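You operate a simulated robot arm through the tools that you are given. There is no shell and no other tool.

The job below is to be done with a simulated robot arm. You get a single attempt, and the scene is never put back.

JOB
Wipe the cake stand, set the cake on it and cover it.
Fine: dome onto the orange tape mark meanwhile; wipe with the block and put it back; seat the dome. Set down upright: loaf cake. What is to be rubbed or washed off counts as gone when no trace of it is left.

The check looks at the end state, three seconds after you hand in, the way a careful person would. Anything else that was tipped, shoved, dropped, spilled or broken makes it a failure. Lids that push on must go on centred and level and be pressed home; caps that screw on are set level and turned clockwise until they are tight.

ROBOT AND FRAMES
A 7-joint arm with a two-finger parallel gripper, fixed in place. Base frame: the origin is at the foot of the arm, x ahead of it, y to its left, z up; the work surface is at about z = 0.92. Readings come in m, rad, newtons and seconds.
With the tool pointing down near the work surface it reaches from about 0.38 to 0.88 m from the base axis. Its first joint turns from -2.496 to 2.496 rad. Payload 3 kg.
Tool frame: the origin (TCP) lies between the finger pads and is the grasp point; the fingertips stand 0.03 m ahead of it; z points along the fingers, y is the line along which they close. Largest opening 0.094 m; finger width 0.028, thickness 0.01; the body of the gripper, 0.05 by 0.096 m, starts 0.055 m behind the TCP.
Orientation is that of the tool frame in the base frame, as a unit quaternion [x, y, z, w]. With the fingers straight down and closing along the base's y, the tool's x points along the base's -x, its y along +y and its z along -z.

CONTROLS
- The arm moves only by the tool send_rows. Its argument "steps" is a list of rows, each an object of numbers (a shift or turn left out is 0, a gripper value left out holds the last): "grip": the gripper command, from -1 (fully open) to 1 (shut), values between in proportion; "dx", "dy", "dz": the shift along the tool's x, y, z in units of 400 mm (1.0 is 400 mm); "rx", "ry", "rz": the turn, a rotation vector about the tool's x, y, z in units of 120 degrees (1.0 is 120 degrees). In form: [{"grip": .., "dx": .., "dy": .., "dz": .., "rx": .., "ry": .., "rz": ..}, ...]. A call has 1 to 20 rows; each row is the pose to reach, as a shift and turn from the pose commanded when the call began, along the tool's axes at that moment. A call with a number of a shift or a turn outside -1 to 1 is refused whole. Rows are played at 5 a second. More than 0.05 m and 0.15 rad between two rows, or a gripper value outside its range, and nothing of the call is played. Where a pose cannot be reached the arm comes as near as it can. A force on the tool above 40 N (or 10 N above the force at the start of the call, whichever is more), or a blocked arm, ends the call early, and 0.2 s more pass. Each finger travels about 0.072 m/s and halts on what it meets, pressing with about 43 N; the grip force reading is that of the motor and also rises with nothing between the fingers. The clock runs only during rows and for 0.2 s after the last one: add rows that repeat a pose to give the fingers time. The reply holds the time, the measured pose of the TCP, the force on the tool along the base axes, the opening and the grip force, in the units named above and with some noise, with the torque about the TCP (base axes, N m) and any sound that the robot's microphone picked up, and new pictures: "pictures" is both (left out), scene, wrist or none.
- Cameras (640 x 400 px; columns grow to the right, rows downward): "scene" is fixed at [0.0514, 0.4996, 1.7049]; the picture's right is [-0.67, -0.75, 0.00], its down [-0.52, 0.47, -0.72] and it looks along [0.53, -0.48, -0.70] (base axes); focal length 371 px, centre (320, 200). "wrist" rides on the gripper at [0.076, 0.014, -0.102] in the tool frame; the picture's right is [-0.18, 0.98, 0.00], its down [-0.75, -0.14, -0.64] and it looks along [-0.63, -0.12, 0.77] (tool axes); focal length 243 px, centre (320, 200). There is no depth. A picture from a camera that has moved, and an enlarged one, comes with that camera's place and axes in the base frame and with its lens.
- enlarge(camera, box): a new picture of the part [left, top, right, bottom] of that camera's present view, enlarged. No time passes.
- sign_off(): hands the job in; it is judged then, once.

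Nothing tells you positions but the pictures and the camera data. Unless the task says otherwise, let go and move clear before handing in.

The tools are called after ">>>" as a command line: name --argument value ..., lists and objects as JSON in quotes. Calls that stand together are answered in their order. send_rows: Moves the arm, as the interface text tells. Its arguments: {"type":"object","properties":{"steps":{"type":"array","items":{"type":"object","properties":{"grip":{"type":"number"},"dx":{"type":"number"},"dy":{"type":"number"},"dz":{"type":"number"},"rx":{"type":"number"},"ry":{"type":"number"},"rz":{"type":"number"}}}},"pictures":{"type":"string","enum":["both","scene","wrist","none"]}},"required":["steps"]} The other tools are called the same way: enlarge (camera, box) takes an enlarged picture of a part of a camera's view; sign_off () hands the job in.

At the start:

```text
time: 0.0
tcp_pos: [0.5492, 0.0171, 1.2363]
orientation: [0.0, 1.0, 0.0, 0.0]
ft_force: [-0.2, 0.4, -0.2]
wrist_torque: [-0.01, 0.01, 0.03]
finger_gap: 0.0942
gripper_force: 0.1
```

scene: 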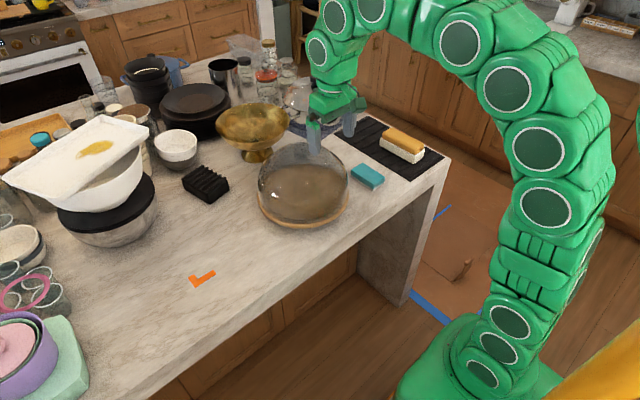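
wrist: 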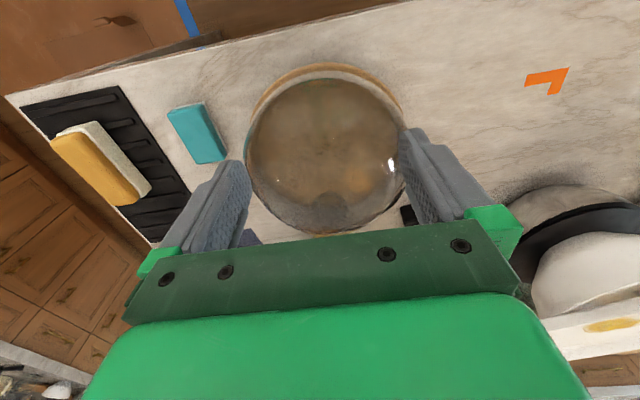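

I see a glass dome on a wooden stand in the middle of the counter, a teal block beside it, a loaf cake on a dark mat, and an orange tape mark to the left. I'll look closer at each before moving.

>>> enlarge --camera "scene" --box '[230, 120, 390, 240]'

>>> enlarge --camera "scene" --box '[330, 100, 460, 200]'

>>> enlarge --camera "wrist" --box '[0, 40, 420, 260]'

>>> enlarge --camera "scene" --box '[130, 200, 290, 320]'

```text
3.33 times, centred on (310, 180) of scene
camera zoom: at [0.0514, 0.4996, 1.7049], right [-0.67, -0.75, 0.0], down [-0.52, 0.47, -0.72], along [0.53, -0.48, -0.7], focal length 1236 px, centre (353, 267)
```

zoom: 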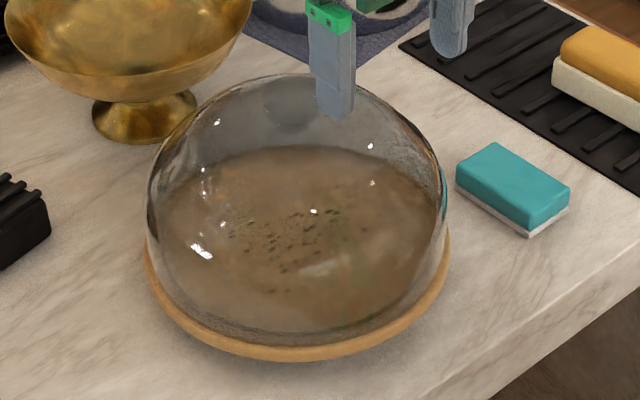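

```text
4.00 times, centred on (395, 150) of scene
camera zoom: at [0.0514, 0.4996, 1.7049], right [-0.67, -0.75, 0.0], down [-0.52, 0.47, -0.72], along [0.53, -0.48, -0.7], focal length 1483 px, centre (20, 400)
```

zoom: 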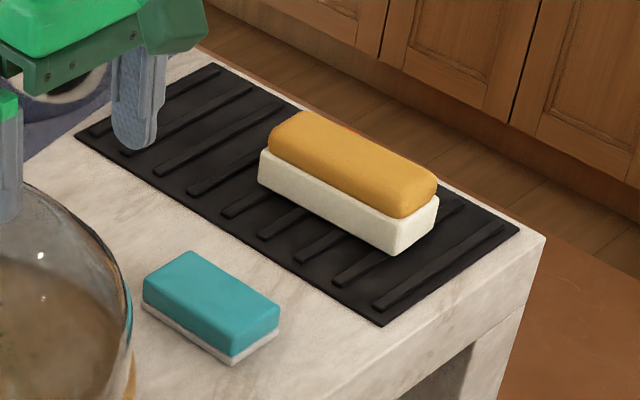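

```text
1.52 times, centred on (210, 150) of wrist
camera zoom: at [0.4722, 0.0304, 1.34], right [0.18, 0.98, 0.0], down [0.75, -0.14, 0.64], along [0.63, -0.12, -0.77], focal length 370 px, centre (488, 276)
```

zoom: 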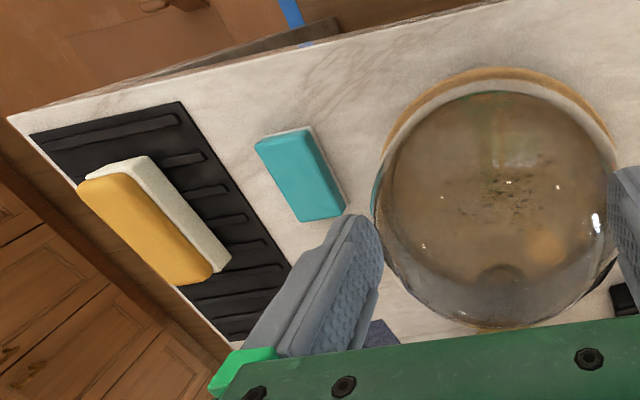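

```text
3.33 times, centred on (210, 260) of scene
camera zoom: at [0.0514, 0.4996, 1.7049], right [-0.67, -0.75, 0.0], down [-0.52, 0.47, -0.72], along [0.53, -0.48, -0.7], focal length 1236 px, centre (687, 0)
```

zoom: 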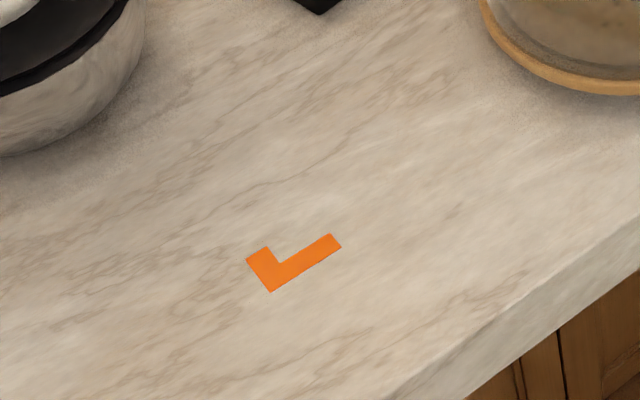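

The dome's handle isn't clear yet because the gripper is in front of it. I'll zoom in on the dome top in both cameras.

>>> enlarge --camera "wrist" --box '[230, 50, 430, 250]'

>>> enlarge --camera "scene" --box '[250, 125, 360, 195]'

```text
2.00 times, centred on (330, 150) of wrist
camera zoom: at [0.4722, 0.0304, 1.34], right [0.18, 0.98, 0.0], down [0.75, -0.14, 0.64], along [0.63, -0.12, -0.77], focal length 485 px, centre (300, 300)
```

zoom: 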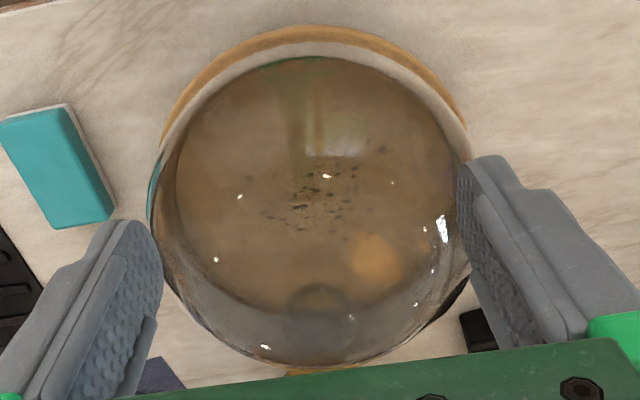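

```text
5.71 times, centred on (305, 160) of scene
camera zoom: at [0.0514, 0.4996, 1.7049], right [-0.67, -0.75, 0.0], down [-0.52, 0.47, -0.72], along [0.53, -0.48, -0.7], focal length 2119 px, centre (406, 429)
```

zoom: 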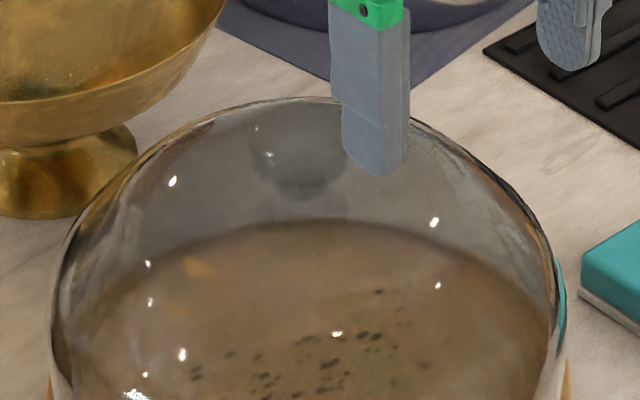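

I can make out a glass knob on top of the dome. Triangulating from both cameras puts it near (0.67, 0.005, 1.107), about 4 cm wide. I'll move above it, still high, and check from there.

>>> send_rows --steps '[{"grip": -1, "dx": -0.08, "dy": -0.01}, {"dx": -0.16, "dy": -0.02}, {"dx": -0.24, "dy": -0.03}, {"dx": -0.305, "dy": -0.03}, {"dx": -0.305, "dy": -0.03}, {"dx": -0.305, "dy": -0.03}]'

```text
time: 1.4
tcp_pos: [0.6718, 0.0059, 1.2384]
orientation: [0.0, 1.0, -0.001, 0.0]
ft_force: [-0.2, -0.4, -0.2]
wrist_torque: [0.0, -0.03, 0.02]
finger_gap: 0.094
gripper_force: 0.0
camera wrist: at [0.5953, 0.0194, 1.3416], right [0.18, 0.98, 0.0], down [0.75, -0.14, 0.64], along [0.63, -0.12, -0.77], focal length 243 px, centre (320, 200)
```

scene: 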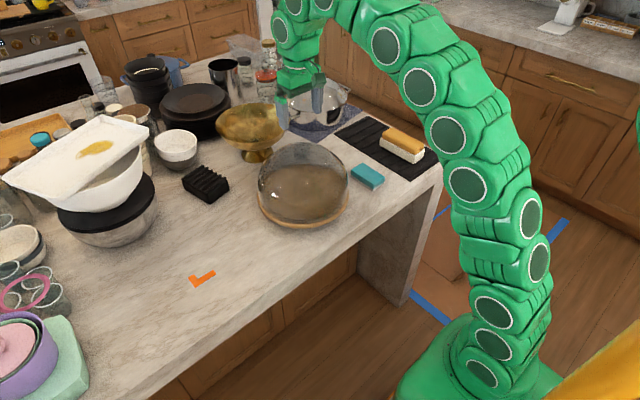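
wrist: 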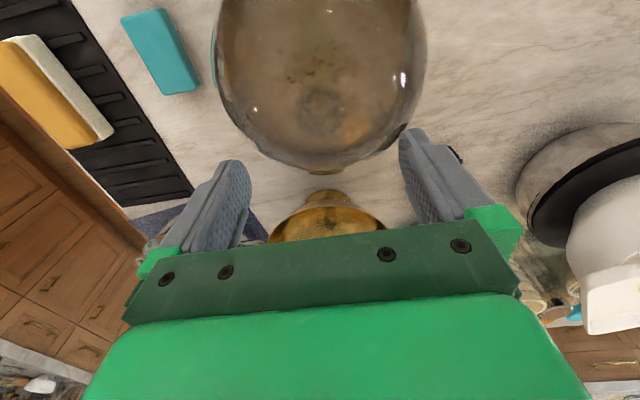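

>>> enlarge --camera "scene" --box '[250, 125, 360, 195]'

>>> enlarge --camera "wrist" --box '[210, 40, 430, 180]'

>>> enlarge --camera "scene" --box '[250, 160, 360, 240]'

```text
5.71 times, centred on (305, 160) of scene
camera zoom: at [0.0514, 0.4996, 1.7049], right [-0.67, -0.75, 0.0], down [-0.52, 0.47, -0.72], along [0.53, -0.48, -0.7], focal length 2119 px, centre (406, 429)
```

zoom: 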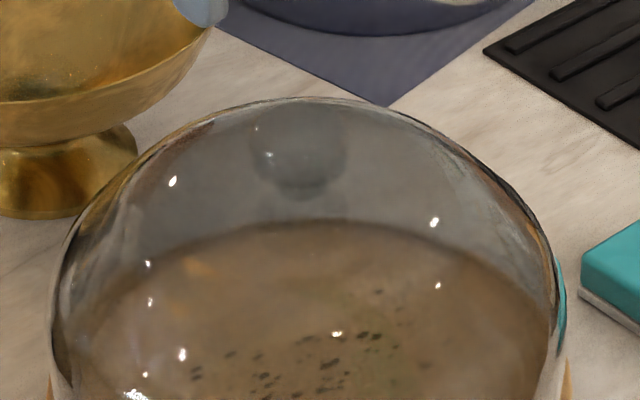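

```text
2.86 times, centred on (320, 110) of wrist
camera zoom: at [0.5953, 0.0194, 1.3416], right [0.18, 0.98, 0.0], down [0.75, -0.14, 0.64], along [0.63, -0.12, -0.77], focal length 693 px, centre (320, 457)
```

zoom: 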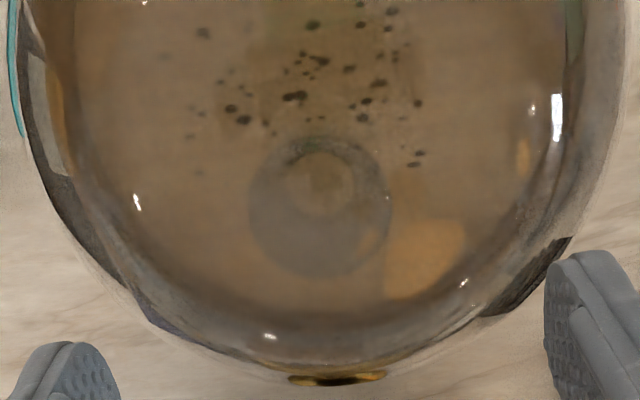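

```text
5.00 times, centred on (305, 200) of scene
camera zoom: at [0.0514, 0.4996, 1.7049], right [-0.67, -0.75, 0.0], down [-0.52, 0.47, -0.72], along [0.53, -0.48, -0.7], focal length 1854 px, centre (395, 200)
```

zoom: 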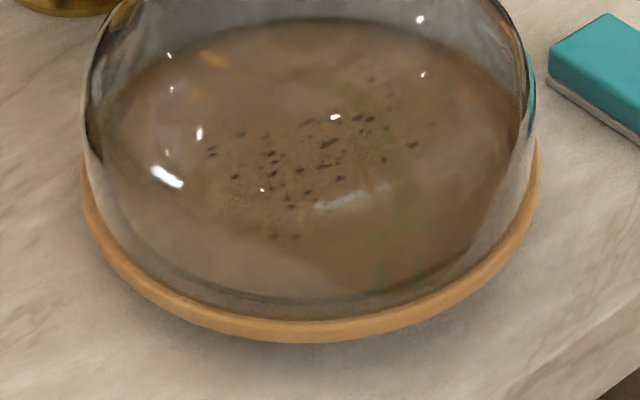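

The knob is a glass ball about 4.5 to 5 cm wide on a short stem, near (0.678, 0.002, ~1.10). I'll go down slightly, staying above it, to refine that.

>>> send_rows --steps '[{"grip": -1, "dx": -0.0175, "dy": -0.0075, "dz": 0.06}, {"dx": -0.0175, "dy": -0.0075, "dz": 0.12}, {"dx": -0.0175, "dy": -0.0075, "dz": 0.16}, {"dx": -0.0175, "dy": -0.0075, "dz": 0.16}, {"dx": -0.0175, "dy": -0.0075, "dz": 0.16}]'

>>> enlarge --camera "wrist" --box '[200, 80, 440, 230]'

>>> enlarge --camera "scene" --box '[250, 105, 360, 175]'

```text
time: 2.6
tcp_pos: [0.6771, 0.0016, 1.1756]
orientation: [-0.001, 1.0, -0.001, 0.0]
ft_force: [-0.3, -0.1, 0.2]
wrist_torque: [0.0, -0.01, 0.02]
finger_gap: 0.0941
gripper_force: 0.1
camera wrist: at [0.5998, 0.0155, 1.2779], right [0.18, 0.98, 0.0], down [0.75, -0.14, 0.64], along [0.63, -0.12, -0.77], focal length 243 px, centre (320, 200)
```

scene: 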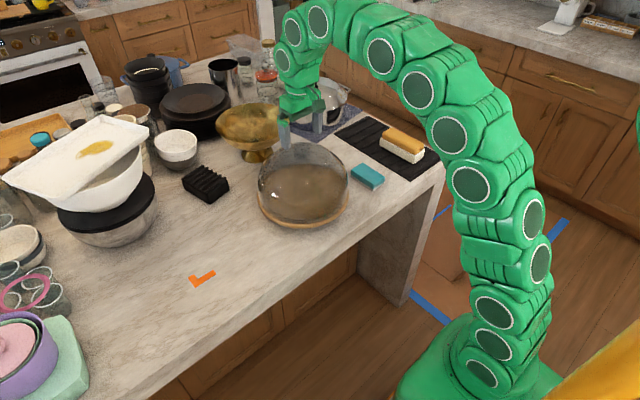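
wrist: 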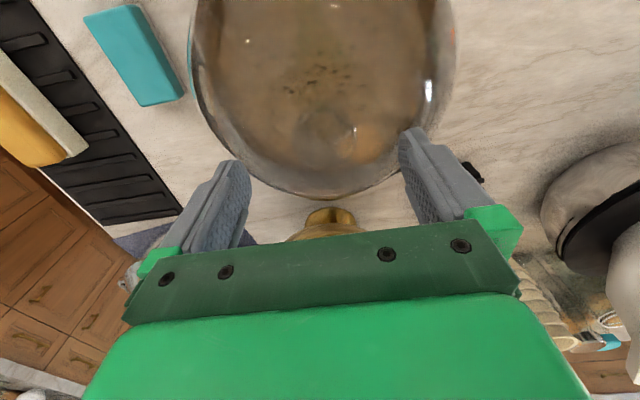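

```text
2.67 times, centred on (320, 155) of wrist
camera zoom: at [0.5998, 0.0155, 1.2779], right [0.18, 0.98, 0.0], down [0.75, -0.14, 0.64], along [0.63, -0.12, -0.77], focal length 647 px, centre (320, 320)
```

zoom: 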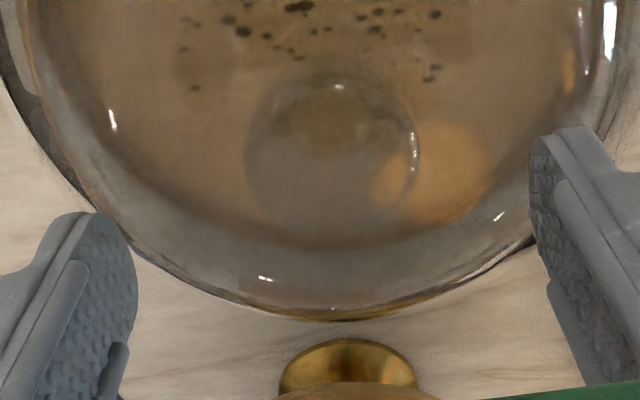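

```text
5.71 times, centred on (305, 140) of scene
camera zoom: at [0.0514, 0.4996, 1.7049], right [-0.67, -0.75, 0.0], down [-0.52, 0.47, -0.72], along [0.53, -0.48, -0.7], focal length 2119 px, centre (406, 543)
```

zoom: 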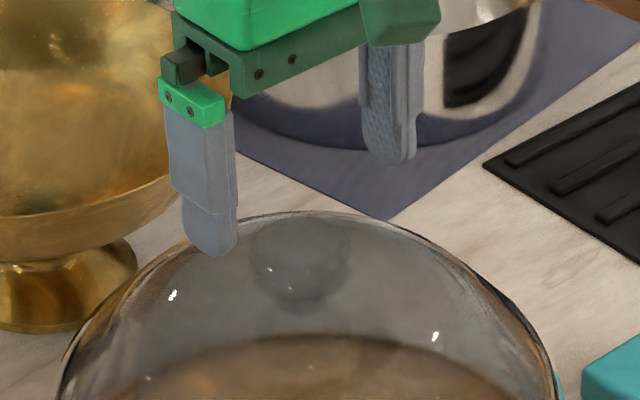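

From the ball's size in two views the knob is at (0.673, 0.004), with its centre around z 1.11 to 1.12. The open fingers straddle it, so I'll lower slowly around it.

>>> send_rows --steps '[{"grip": -1, "dx": 0.0125, "dy": 0.005, "dz": 0.03}, {"dx": 0.0125, "dy": 0.005, "dz": 0.06}, {"dx": 0.0125, "dy": 0.005, "dz": 0.09}, {"dx": 0.0125, "dy": 0.005, "dz": 0.11}, {"dx": 0.0125, "dy": 0.005, "dz": 0.125}, {"dx": 0.0125, "dy": 0.005, "dz": 0.125}]'

>>> enlarge --camera "wrist" --box '[200, 80, 440, 230]'

>>> enlarge --camera "scene" --box '[250, 105, 360, 175]'

```text
time: 4.0
tcp_pos: [0.6737, 0.0052, 1.1242]
orientation: [0.0, 1.0, 0.001, 0.0]
ft_force: [-0.3, -0.1, 0.1]
wrist_torque: [0.01, 0.0, 0.0]
finger_gap: 0.0938
gripper_force: 0.1
camera wrist: at [0.596, 0.0181, 1.2275], right [0.18, 0.98, 0.0], down [0.75, -0.14, 0.64], along [0.63, -0.12, -0.77], focal length 243 px, centre (320, 200)
```

scene: 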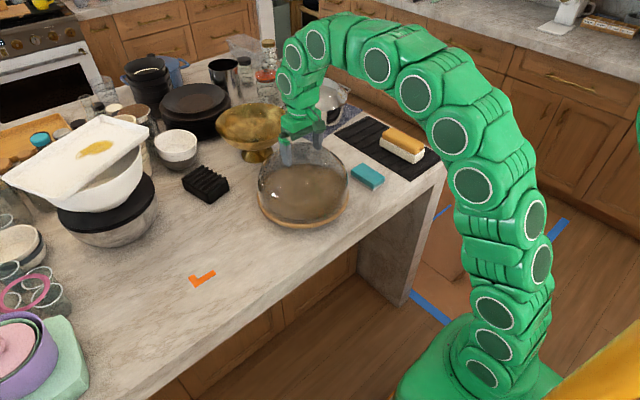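
wrist: 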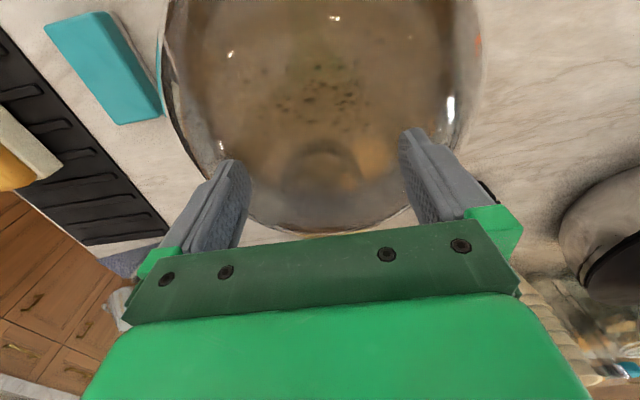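

```text
2.67 times, centred on (320, 155) of wrist
camera zoom: at [0.596, 0.0181, 1.2275], right [0.18, 0.98, 0.0], down [0.75, -0.14, 0.64], along [0.63, -0.12, -0.77], focal length 647 px, centre (320, 320)
```

zoom: 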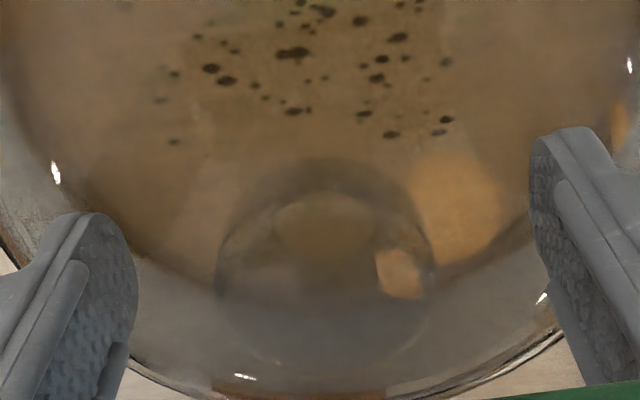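

```text
5.71 times, centred on (305, 140) of scene
camera zoom: at [0.0514, 0.4996, 1.7049], right [-0.67, -0.75, 0.0], down [-0.52, 0.47, -0.72], along [0.53, -0.48, -0.7], focal length 2119 px, centre (406, 543)
```

zoom: 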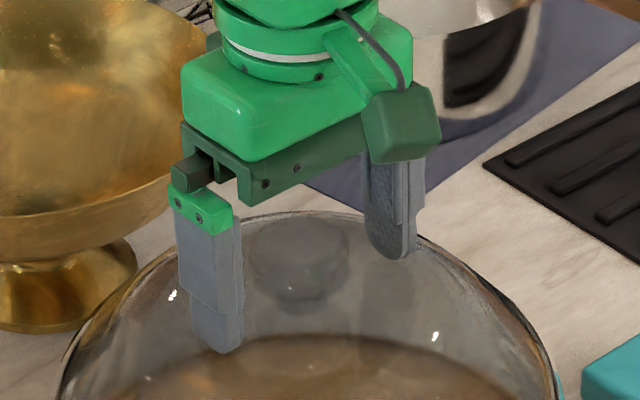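

The knob is at (0.674, 0.0045, ~1.112) and sits between the open fingers with no contact. I'll lower 4 mm and close on it.

>>> send_rows --steps '[{"grip": -1, "dx": 0, "dy": 0, "dz": 0.01}, {"grip": -0.4, "dz": 0.01}, {"grip": 0.0, "dz": 0.01}, {"grip": 0.2, "dz": 0.01}, {"grip": 1, "dz": 0.01}, {"grip": 1, "dz": 0.01}, {"grip": 1, "dz": 0.01}, {"grip": 1, "dz": 0.01}]'

>>> enlarge --camera "scene" --box '[250, 105, 360, 175]'

>>> enlarge --camera "wrist" --box '[200, 80, 440, 230]'

```text
time: 5.6
tcp_pos: [0.6712, 0.0046, 1.1213]
orientation: [0.0, 1.0, 0.0, 0.0]
ft_force: [-1.9, 1.6, 5.8]
wrist_torque: [-0.2, 0.76, -0.15]
finger_gap: 0.0469
gripper_force: 42.0
stopped in row 7: the force on the tool passed its limit at 41 N (the readings are from after the stop); the commanded pose is now the measured one
camera wrist: at [0.5954, 0.0185, 1.224], right [0.18, 0.98, 0.0], down [0.75, -0.14, 0.64], along [0.63, -0.12, -0.77], focal length 243 px, centre (320, 200)
```

scene: 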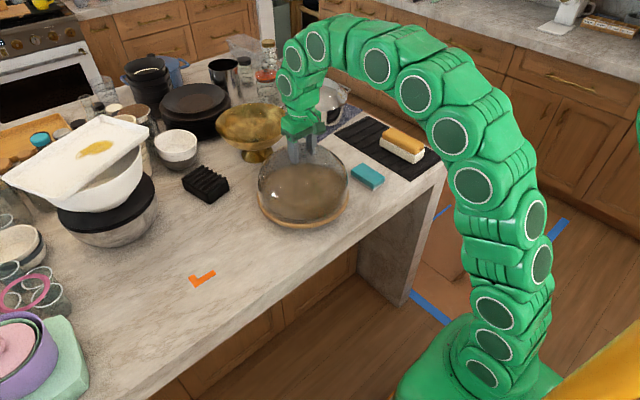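
wrist: 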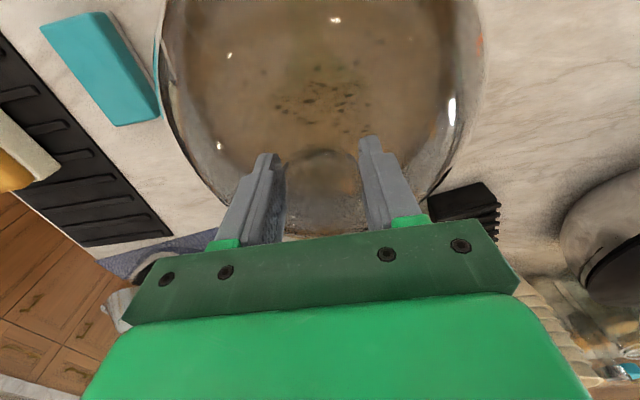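

```text
5.71 times, centred on (305, 140) of scene
camera zoom: at [0.0514, 0.4996, 1.7049], right [-0.67, -0.75, 0.0], down [-0.52, 0.47, -0.72], along [0.53, -0.48, -0.7], focal length 2119 px, centre (406, 543)
```

zoom: 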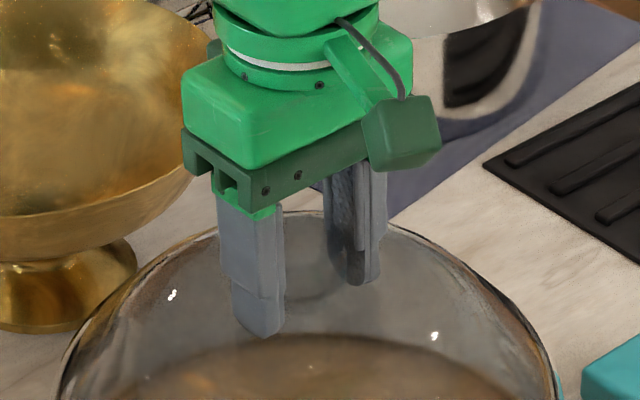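

```text
2.67 times, centred on (320, 155) of wrist
camera zoom: at [0.5954, 0.0185, 1.224], right [0.18, 0.98, 0.0], down [0.75, -0.14, 0.64], along [0.63, -0.12, -0.77], focal length 647 px, centre (320, 320)
```

zoom: 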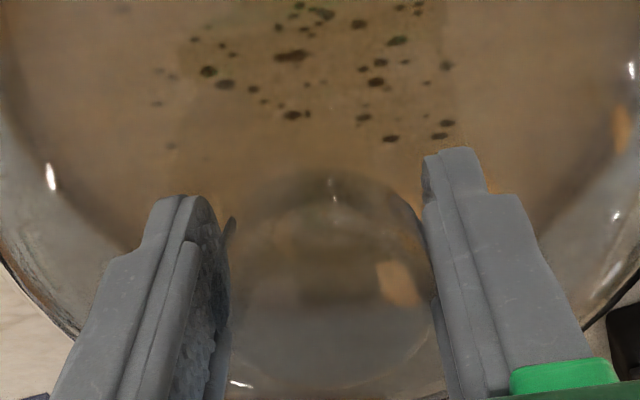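

The grip holds the knob at 47 mm. I'll lift slowly and check that the dome comes up alone.

>>> send_rows --steps '[{"grip": 1, "dz": -0.01}, {"dz": -0.02}, {"dz": -0.04}, {"dz": -0.06}, {"dz": -0.09}, {"dz": -0.12}, {"dz": -0.12}]'

>>> enlarge --camera "scene" --box '[240, 120, 370, 240]'

```text
time: 7.2
tcp_pos: [0.674, 0.0063, 1.1679]
orientation: [0.0, 1.0, 0.0, 0.002]
ft_force: [0.1, 0.2, -4.5]
wrist_torque: [-0.01, 0.05, 0.0]
finger_gap: 0.0455
gripper_force: 43.2
camera wrist: at [0.5956, 0.0191, 1.2719], right [0.18, 0.98, 0.0], down [0.75, -0.14, 0.64], along [0.63, -0.12, -0.77], focal length 243 px, centre (320, 200)
```

scene: 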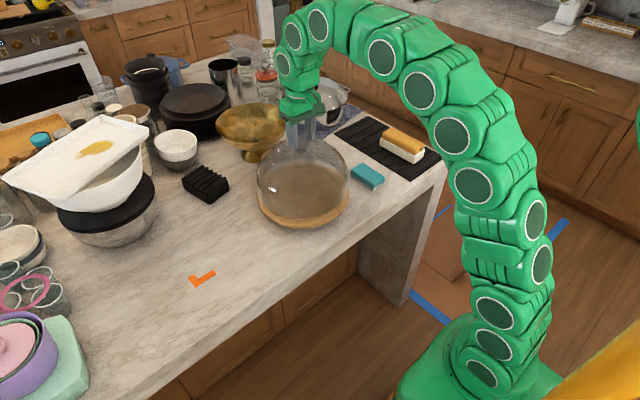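
wrist: 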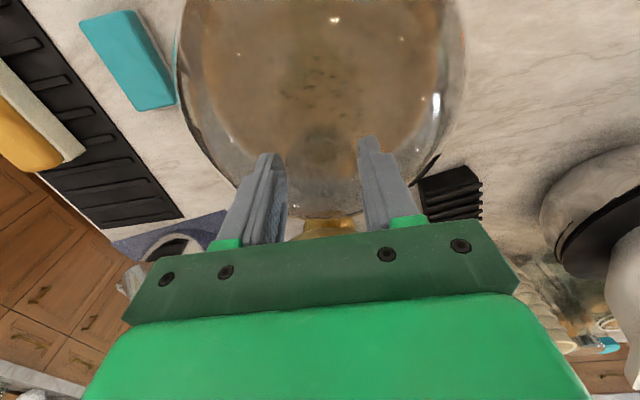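

```text
3.33 times, centred on (305, 180) of scene
camera zoom: at [0.0514, 0.4996, 1.7049], right [-0.67, -0.75, 0.0], down [-0.52, 0.47, -0.72], along [0.53, -0.48, -0.7], focal length 1236 px, centre (370, 267)
```

zoom: 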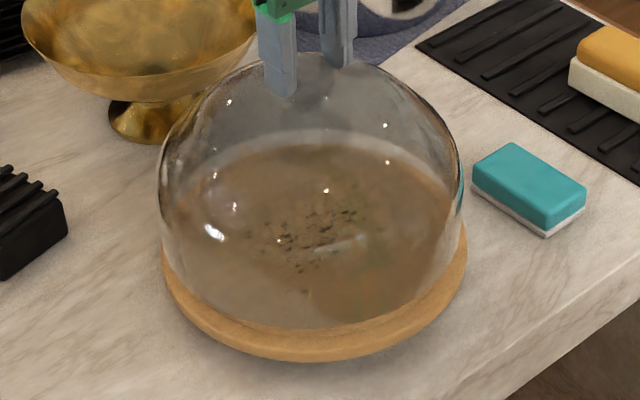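

The dome is up (about 4.5 N) and the stand stayed in place. I'll raise it a bit more and carry it left to the tape mark near (0.645, 0.367), keeping high on the way.

>>> send_rows --steps '[{"grip": 1, "dz": -0.04}, {"dz": -0.08}, {"dz": -0.1, "dy": 0.02}, {"dz": -0.1, "dy": 0.06, "dx": 0.004}, {"dz": -0.1, "dy": 0.12, "dx": 0.008}, {"dz": -0.1, "dy": 0.19, "dx": 0.013}, {"dz": -0.1, "dy": 0.26, "dx": 0.018}, {"dz": -0.1, "dy": 0.33, "dx": 0.024}, {"dz": -0.1, "dy": 0.4, "dx": 0.029}, {"dz": -0.1, "dy": 0.47, "dx": 0.034}, {"dz": -0.1, "dy": 0.54, "dx": 0.039}, {"dz": -0.1, "dy": 0.61, "dx": 0.044}, {"dz": -0.1, "dy": 0.68, "dx": 0.049}, {"dz": -0.1, "dy": 0.75, "dx": 0.054}, {"dz": -0.1, "dy": 0.81, "dx": 0.059}, {"dz": -0.1, "dy": 0.86, "dx": 0.063}, {"dz": -0.1, "dy": 0.89, "dx": 0.065}, {"dz": -0.1, "dy": 0.906, "dx": 0.0655}, {"dz": -0.1, "dy": 0.906, "dx": 0.0655}]'

>>> enlarge --camera "scene" --box '[110, 120, 300, 320]'

>>> enlarge --camera "scene" --box '[250, 160, 360, 240]'

```text
time: 11.2
tcp_pos: [0.6487, 0.3673, 1.2093]
orientation: [0.0, 1.0, 0.0, 0.001]
ft_force: [0.5, -0.4, -3.9]
wrist_torque: [-0.01, 0.04, -0.03]
finger_gap: 0.0456
gripper_force: 43.3
camera wrist: at [0.5702, 0.3811, 1.313], right [0.18, 0.98, 0.0], down [0.75, -0.14, 0.64], along [0.63, -0.12, -0.77], focal length 243 px, centre (320, 200)
```

scene: 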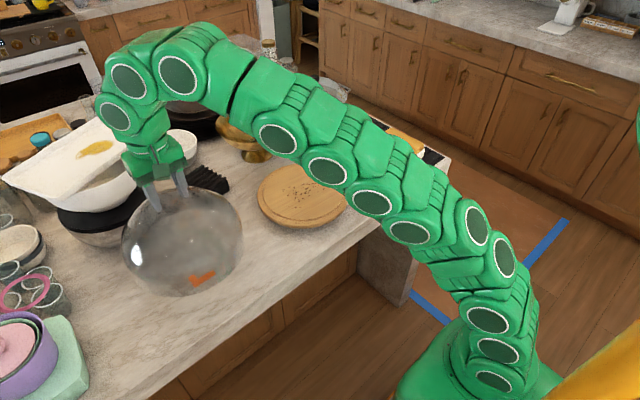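
wrist: 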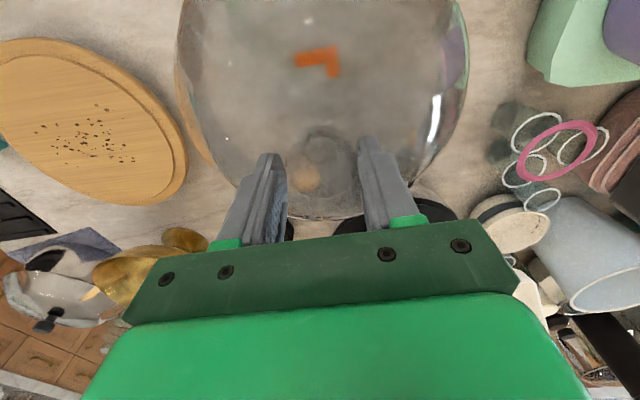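

```text
2.00 times, centred on (205, 220) of scene
camera zoom: at [0.0514, 0.4996, 1.7049], right [-0.67, -0.75, 0.0], down [-0.52, 0.47, -0.72], along [0.53, -0.48, -0.7], focal length 742 px, centre (550, 160)
```

zoom: 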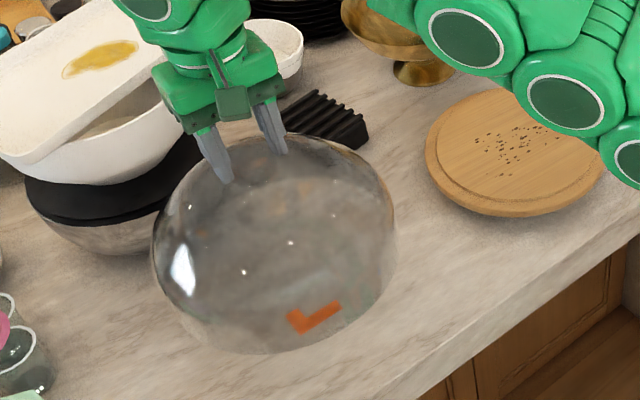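

```text
5.00 times, centred on (305, 200) of scene
camera zoom: at [0.0514, 0.4996, 1.7049], right [-0.67, -0.75, 0.0], down [-0.52, 0.47, -0.72], along [0.53, -0.48, -0.7], focal length 1854 px, centre (395, 200)
```

zoom: 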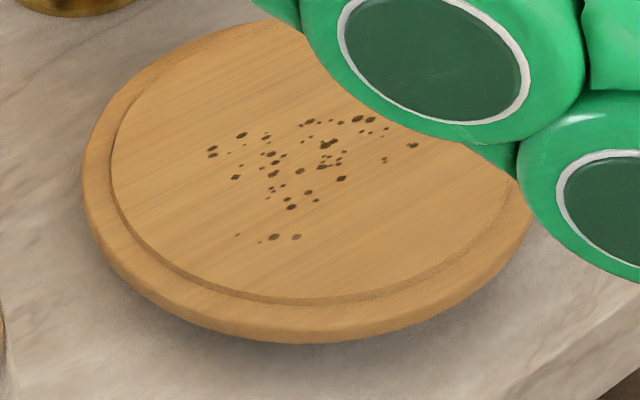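

The stand is a grooved wooden board with dark crumbs in its middle. The dome hangs level over the tape mark, so I'll lower it towards the counter.

>>> send_rows --steps '[{"grip": 1, "dz": 0.03}, {"dz": 0.07}, {"dz": 0.12}, {"dz": 0.17}, {"dz": 0.21}, {"dz": 0.235}, {"dz": 0.245}, {"dz": 0.245}]' --pictures "scene"

>>> enlarge --camera "scene" --box '[110, 170, 270, 310]'

```text
time: 13.0
tcp_pos: [0.645, 0.3681, 1.1103]
orientation: [0.0, 1.0, 0.0, 0.0]
ft_force: [-0.8, 0.8, -5.3]
wrist_torque: [0.03, 0.04, 0.0]
finger_gap: 0.0455
gripper_force: 42.9
```

scene: 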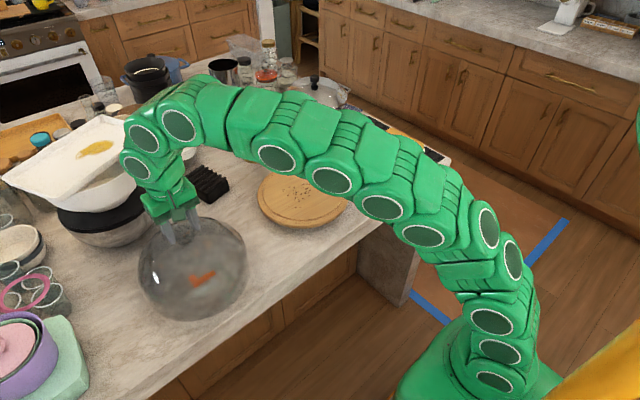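

```text
2.86 times, centred on (190, 240) of scene
camera zoom: at [0.0514, 0.4996, 1.7049], right [-0.67, -0.75, 0.0], down [-0.52, 0.47, -0.72], along [0.53, -0.48, -0.7], focal length 1060 px, centre (691, 86)
```

zoom: 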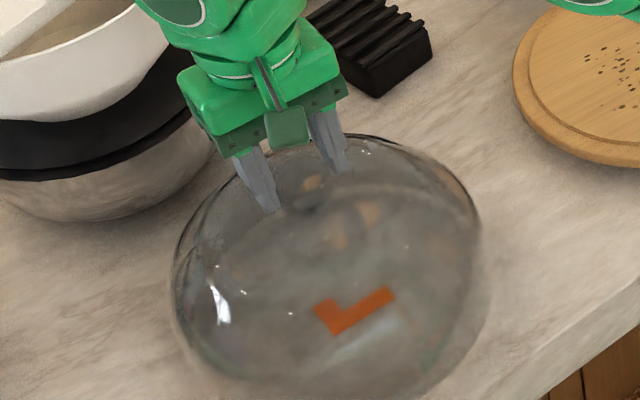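

The dome is about a centimetre above the counter. I'll lower it in small steps and watch the force for contact.

>>> send_rows --steps '[{"grip": 1, "dz": 0.003}, {"dz": 0.006}, {"dz": 0.009}, {"dz": 0.009}]' --pictures "none"

```text
time: 14.0
tcp_pos: [0.6455, 0.3665, 1.1073]
orientation: [-0.001, 1.0, -0.001, 0.001]
ft_force: [0.4, 0.5, -5.5]
wrist_torque: [0.03, 0.08, -0.04]
finger_gap: 0.0455
gripper_force: 42.6
```

>>> send_rows --steps '[{"grip": 1, "dz": 0.003}, {"dz": 0.006}, {"dz": 0.009}, {"dz": 0.009}]' --pictures "none"

```text
time: 15.0
tcp_pos: [0.6463, 0.3662, 1.1031]
orientation: [0.0, 1.0, 0.0, 0.002]
ft_force: [0.2, 0.1, -3.7]
wrist_torque: [0.02, 0.04, 0.0]
finger_gap: 0.0454
gripper_force: 43.5
```

>>> send_rows --steps '[{"grip": 1, "dz": 0.0025}, {"dz": 0.005}, {"dz": 0.005}]' --pictures "none"

```text
time: 15.8
tcp_pos: [0.6469, 0.3677, 1.1022]
orientation: [-0.001, 1.0, 0.001, 0.002]
ft_force: [3.6, 4.5, 9.4]
wrist_torque: [-0.05, 0.98, -0.27]
finger_gap: 0.0457
gripper_force: 42.9
```

Contact with the counter at TCP z of about 1.102. I'll let go, rise straight up and look.

>>> send_rows --steps '[{"grip": 0.0}, {"grip": -0.4}, {"grip": -1}, {"grip": -1}, {"grip": -1, "dz": -0.03}, {"grip": -1, "dz": -0.08}, {"grip": -1, "dz": -0.15}, {"grip": -1, "dz": -0.22}, {"grip": -1, "dz": -0.25}, {"grip": -1, "dz": -0.25}]'

>>> enlarge --camera "scene" --box '[110, 170, 270, 330]'

```text
time: 18.0
tcp_pos: [0.6464, 0.3663, 1.2021]
orientation: [0.0, 1.0, 0.0, 0.001]
ft_force: [0.1, 0.5, 0.3]
wrist_torque: [-0.01, -0.01, 0.05]
finger_gap: 0.094
gripper_force: 0.0
camera wrist: at [0.5689, 0.3796, 1.3055], right [0.18, 0.98, 0.0], down [0.75, -0.14, 0.64], along [0.63, -0.12, -0.77], focal length 243 px, centre (320, 200)
```

scene: 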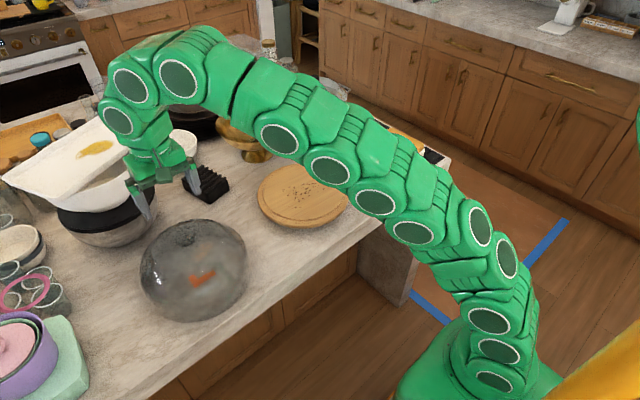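
wrist: 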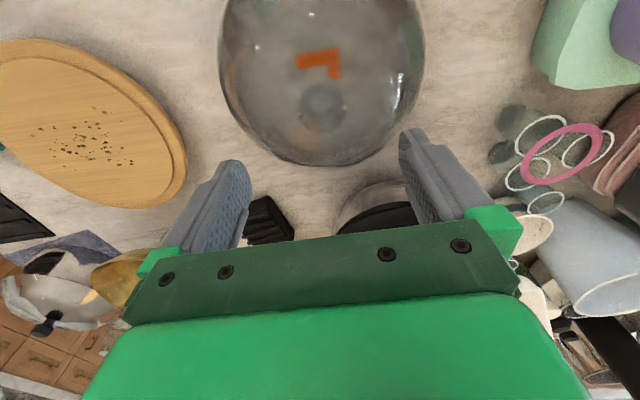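

```text
2.50 times, centred on (190, 250) of scene
camera zoom: at [0.0514, 0.4996, 1.7049], right [-0.67, -0.75, 0.0], down [-0.52, 0.47, -0.72], along [0.53, -0.48, -0.7], focal length 927 px, centre (645, 75)
```

zoom: 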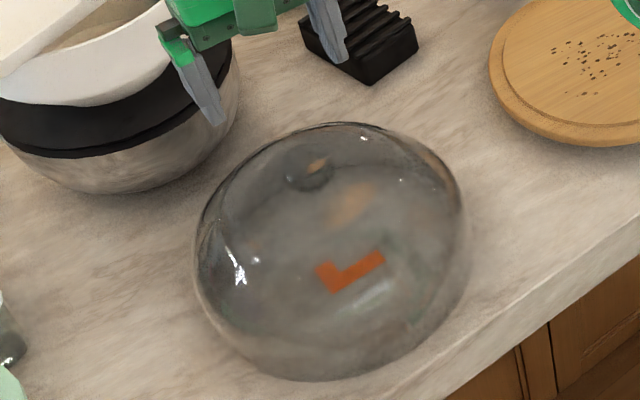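

The dome is parked upright on the mark. Next I'll go to the teal wiping block on the right, staying high until past the dome.

>>> send_rows --steps '[{"grip": -1, "dy": -0.05}, {"dy": -0.15}, {"dy": -0.25}, {"dy": -0.35}, {"dy": -0.45}, {"dy": -0.55}, {"dy": -0.65}, {"dy": -0.75}, {"dy": -0.85, "dx": 0.03}, {"dy": -0.95, "dx": 0.06}, {"dy": -0.95, "dx": 0.085}]' --pictures "none"

>>> send_rows --steps '[{"grip": -1, "dy": -0.08, "dz": 0.02}, {"dy": -0.16, "dz": 0.04}, {"dy": -0.26, "dz": 0.06}, {"dy": -0.36, "dz": 0.08}, {"dy": -0.44, "dz": 0.1}, {"dy": -0.505, "dz": 0.13}, {"dy": -0.505, "dz": 0.15}, {"dy": -0.505, "dz": 0.15}]'

>>> enlarge --camera "wrist" --box '[200, 40, 440, 200]'

>>> enlarge --camera "scene" --box '[330, 100, 460, 200]'

>>> enlarge --camera "scene" --box '[250, 160, 360, 240]'

```text
time: 20.4
tcp_pos: [0.6127, -0.0143, 1.2014]
orientation: [0.001, 1.0, 0.0, 0.002]
ft_force: [0.3, -0.2, 0.1]
wrist_torque: [0.04, -0.01, 0.04]
finger_gap: 0.0939
gripper_force: 0.1
```

```text
time: 22.2
tcp_pos: [0.6139, -0.2168, 1.1382]
orientation: [-0.001, 1.0, 0.0, 0.002]
ft_force: [-0.5, -0.9, -0.3]
wrist_torque: [0.03, -0.03, -0.01]
finger_gap: 0.094
gripper_force: 0.1
camera wrist: at [0.5356, -0.2029, 1.2417], right [0.18, 0.98, 0.0], down [0.75, -0.14, 0.64], along [0.63, -0.12, -0.77], focal length 243 px, centre (320, 200)
```

scene: 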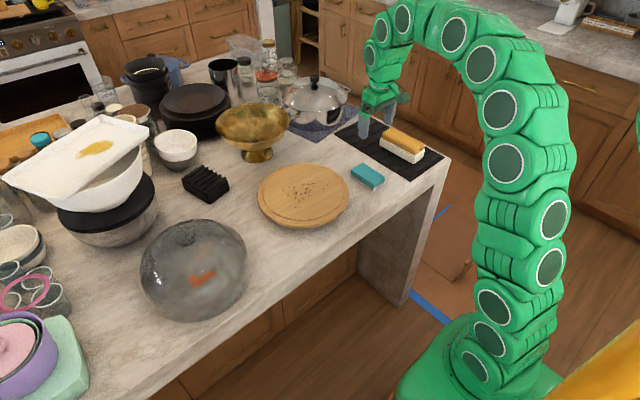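
wrist: 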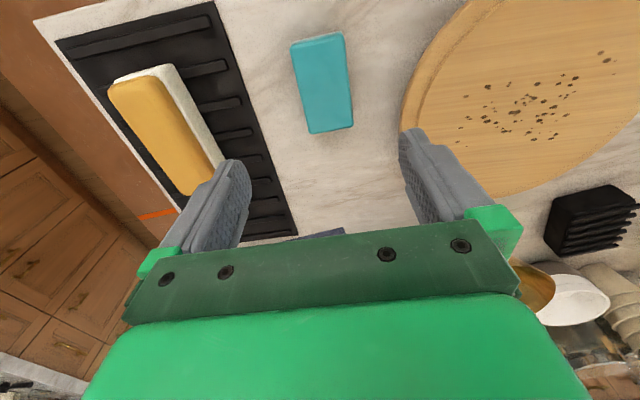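

```text
2.50 times, centred on (320, 120) of wrist
camera zoom: at [0.5356, -0.2029, 1.2417], right [0.18, 0.98, 0.0], down [0.75, -0.14, 0.64], along [0.63, -0.12, -0.77], focal length 606 px, centre (320, 400)
```

zoom: 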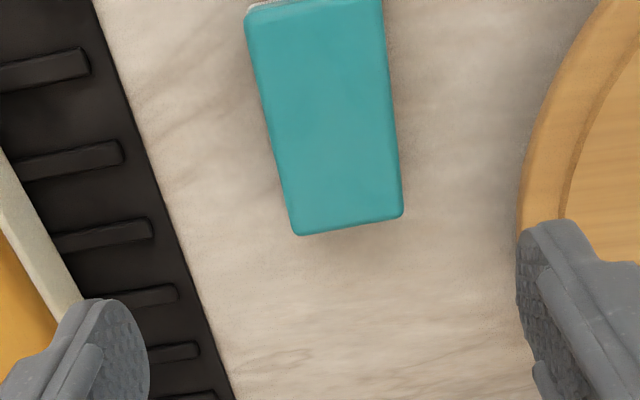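

```text
4.00 times, centred on (395, 150) of scene
camera zoom: at [0.0514, 0.4996, 1.7049], right [-0.67, -0.75, 0.0], down [-0.52, 0.47, -0.72], along [0.53, -0.48, -0.7], focal length 1483 px, centre (20, 400)
```

zoom: 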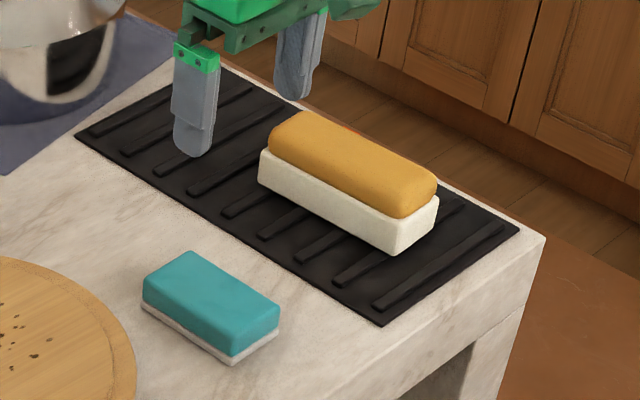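

```text
5.00 times, centred on (305, 200) of scene
camera zoom: at [0.0514, 0.4996, 1.7049], right [-0.67, -0.75, 0.0], down [-0.52, 0.47, -0.72], along [0.53, -0.48, -0.7], focal length 1854 px, centre (395, 200)
```

zoom: 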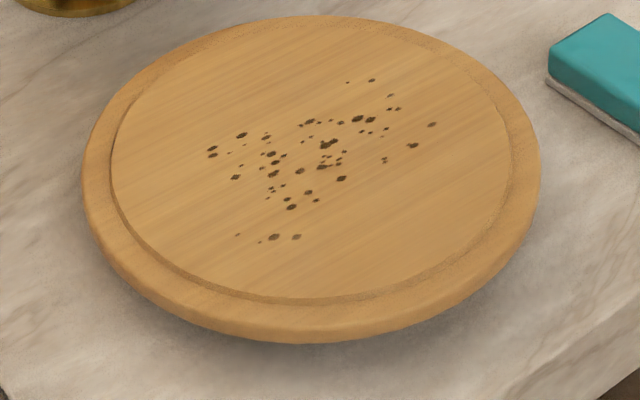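

The block is about 95 × 55 × 30 mm, centred near (0.615, -0.213) and square to the axes. I'll lower around it with the fingers open.

>>> send_rows --steps '[{"grip": -1, "dx": -0.006, "dy": 0.006, "dz": 0.08}, {"dx": -0.006, "dy": 0.006, "dz": 0.18}, {"dx": -0.006, "dy": 0.006, "dz": 0.28}, {"dx": -0.006, "dy": 0.006, "dz": 0.35}, {"dx": -0.006, "dy": 0.006, "dz": 0.38}, {"dx": -0.006, "dy": 0.006, "dz": 0.38}, {"dx": -0.006, "dy": 0.006, "dz": 0.38}]'

>>> enlarge --camera "scene" --box '[310, 120, 440, 220]'

>>> enlarge --camera "wrist" --box '[180, 80, 460, 260]'

```text
time: 23.8
tcp_pos: [0.6148, -0.2133, 0.9905]
orientation: [0.0, 1.0, -0.001, 0.001]
ft_force: [-0.3, 0.5, 0.2]
wrist_torque: [-0.02, 0.01, 0.0]
finger_gap: 0.0939
gripper_force: 0.1
camera wrist: at [0.5382, -0.1993, 1.0932], right [0.18, 0.98, 0.0], down [0.75, -0.14, 0.64], along [0.63, -0.12, -0.77], focal length 243 px, centre (320, 200)
```

scene: 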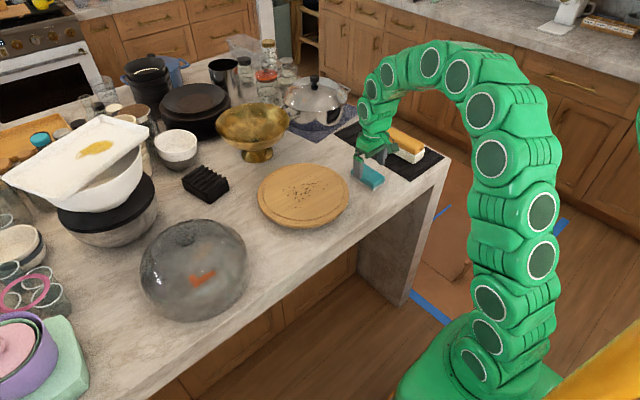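
wrist: 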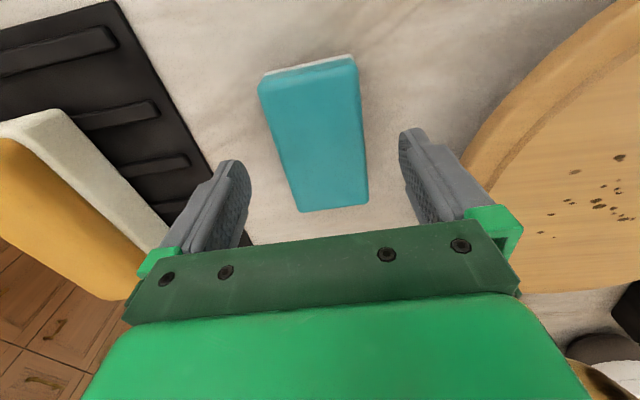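

```text
4.00 times, centred on (375, 170) of scene
camera zoom: at [0.0514, 0.4996, 1.7049], right [-0.67, -0.75, 0.0], down [-0.52, 0.47, -0.72], along [0.53, -0.48, -0.7], focal length 1483 px, centre (100, 320)
```

zoom: 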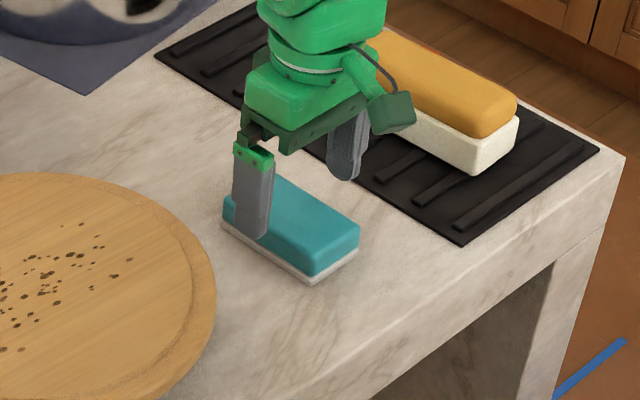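

```text
2.22 times, centred on (320, 170) of wrist
camera zoom: at [0.5382, -0.1993, 1.0932], right [0.18, 0.98, 0.0], down [0.75, -0.14, 0.64], along [0.63, -0.12, -0.77], focal length 539 px, centre (320, 267)
```

zoom: 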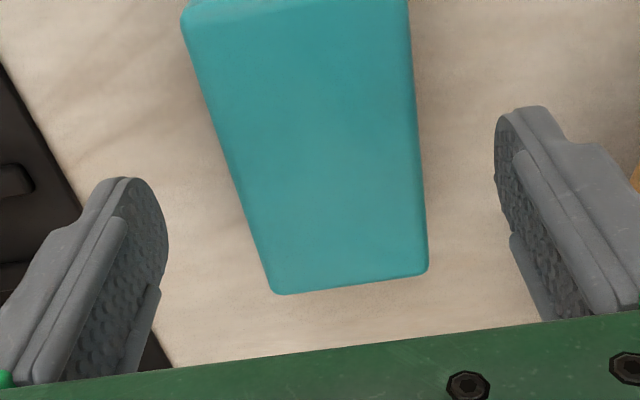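

The fingers straddle the block evenly. I'll lower another 3 cm, leaving the fingertips about 1 cm above the counter, then close.

>>> send_rows --steps '[{"grip": -1, "dz": 0.03}, {"dz": 0.06}, {"dz": 0.075}, {"dz": 0.075}, {"grip": -0.4, "dz": 0.075}, {"grip": -0.1, "dz": 0.075}, {"grip": 1, "dz": 0.075}, {"grip": 1, "dz": 0.075}, {"grip": 1, "dz": 0.075}, {"grip": 1, "dz": 0.075}]'

>>> enlarge --camera "scene" --box '[310, 120, 440, 220]'

```text
time: 26.0
tcp_pos: [0.616, -0.2135, 0.9599]
orientation: [0.0, 1.0, 0.0, 0.001]
ft_force: [-0.7, 0.5, 0.3]
wrist_torque: [0.0, -0.03, -0.04]
finger_gap: 0.0567
gripper_force: 43.2
camera wrist: at [0.5377, -0.1994, 1.0628], right [0.18, 0.98, 0.0], down [0.75, -0.14, 0.64], along [0.63, -0.12, -0.77], focal length 243 px, centre (320, 200)
```

scene: 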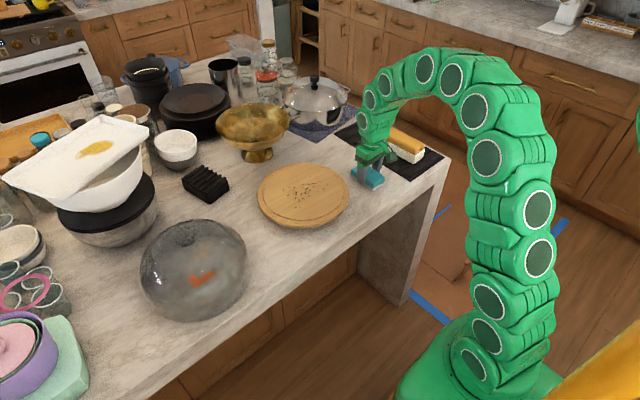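
wrist: 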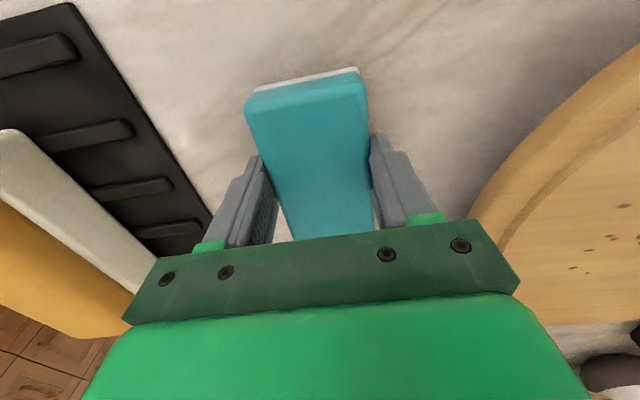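

```text
4.00 times, centred on (375, 170) of scene
camera zoom: at [0.0514, 0.4996, 1.7049], right [-0.67, -0.75, 0.0], down [-0.52, 0.47, -0.72], along [0.53, -0.48, -0.7], focal length 1483 px, centre (100, 320)
```

zoom: 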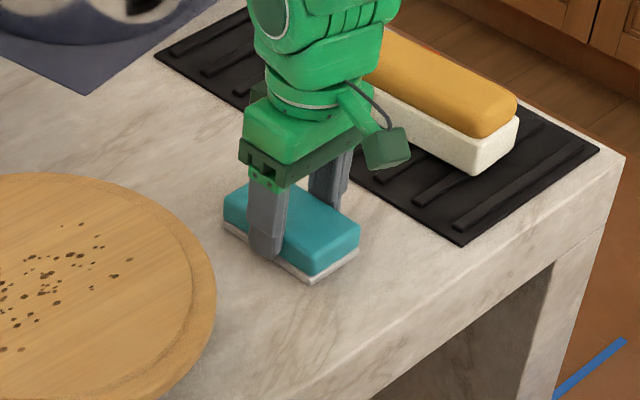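

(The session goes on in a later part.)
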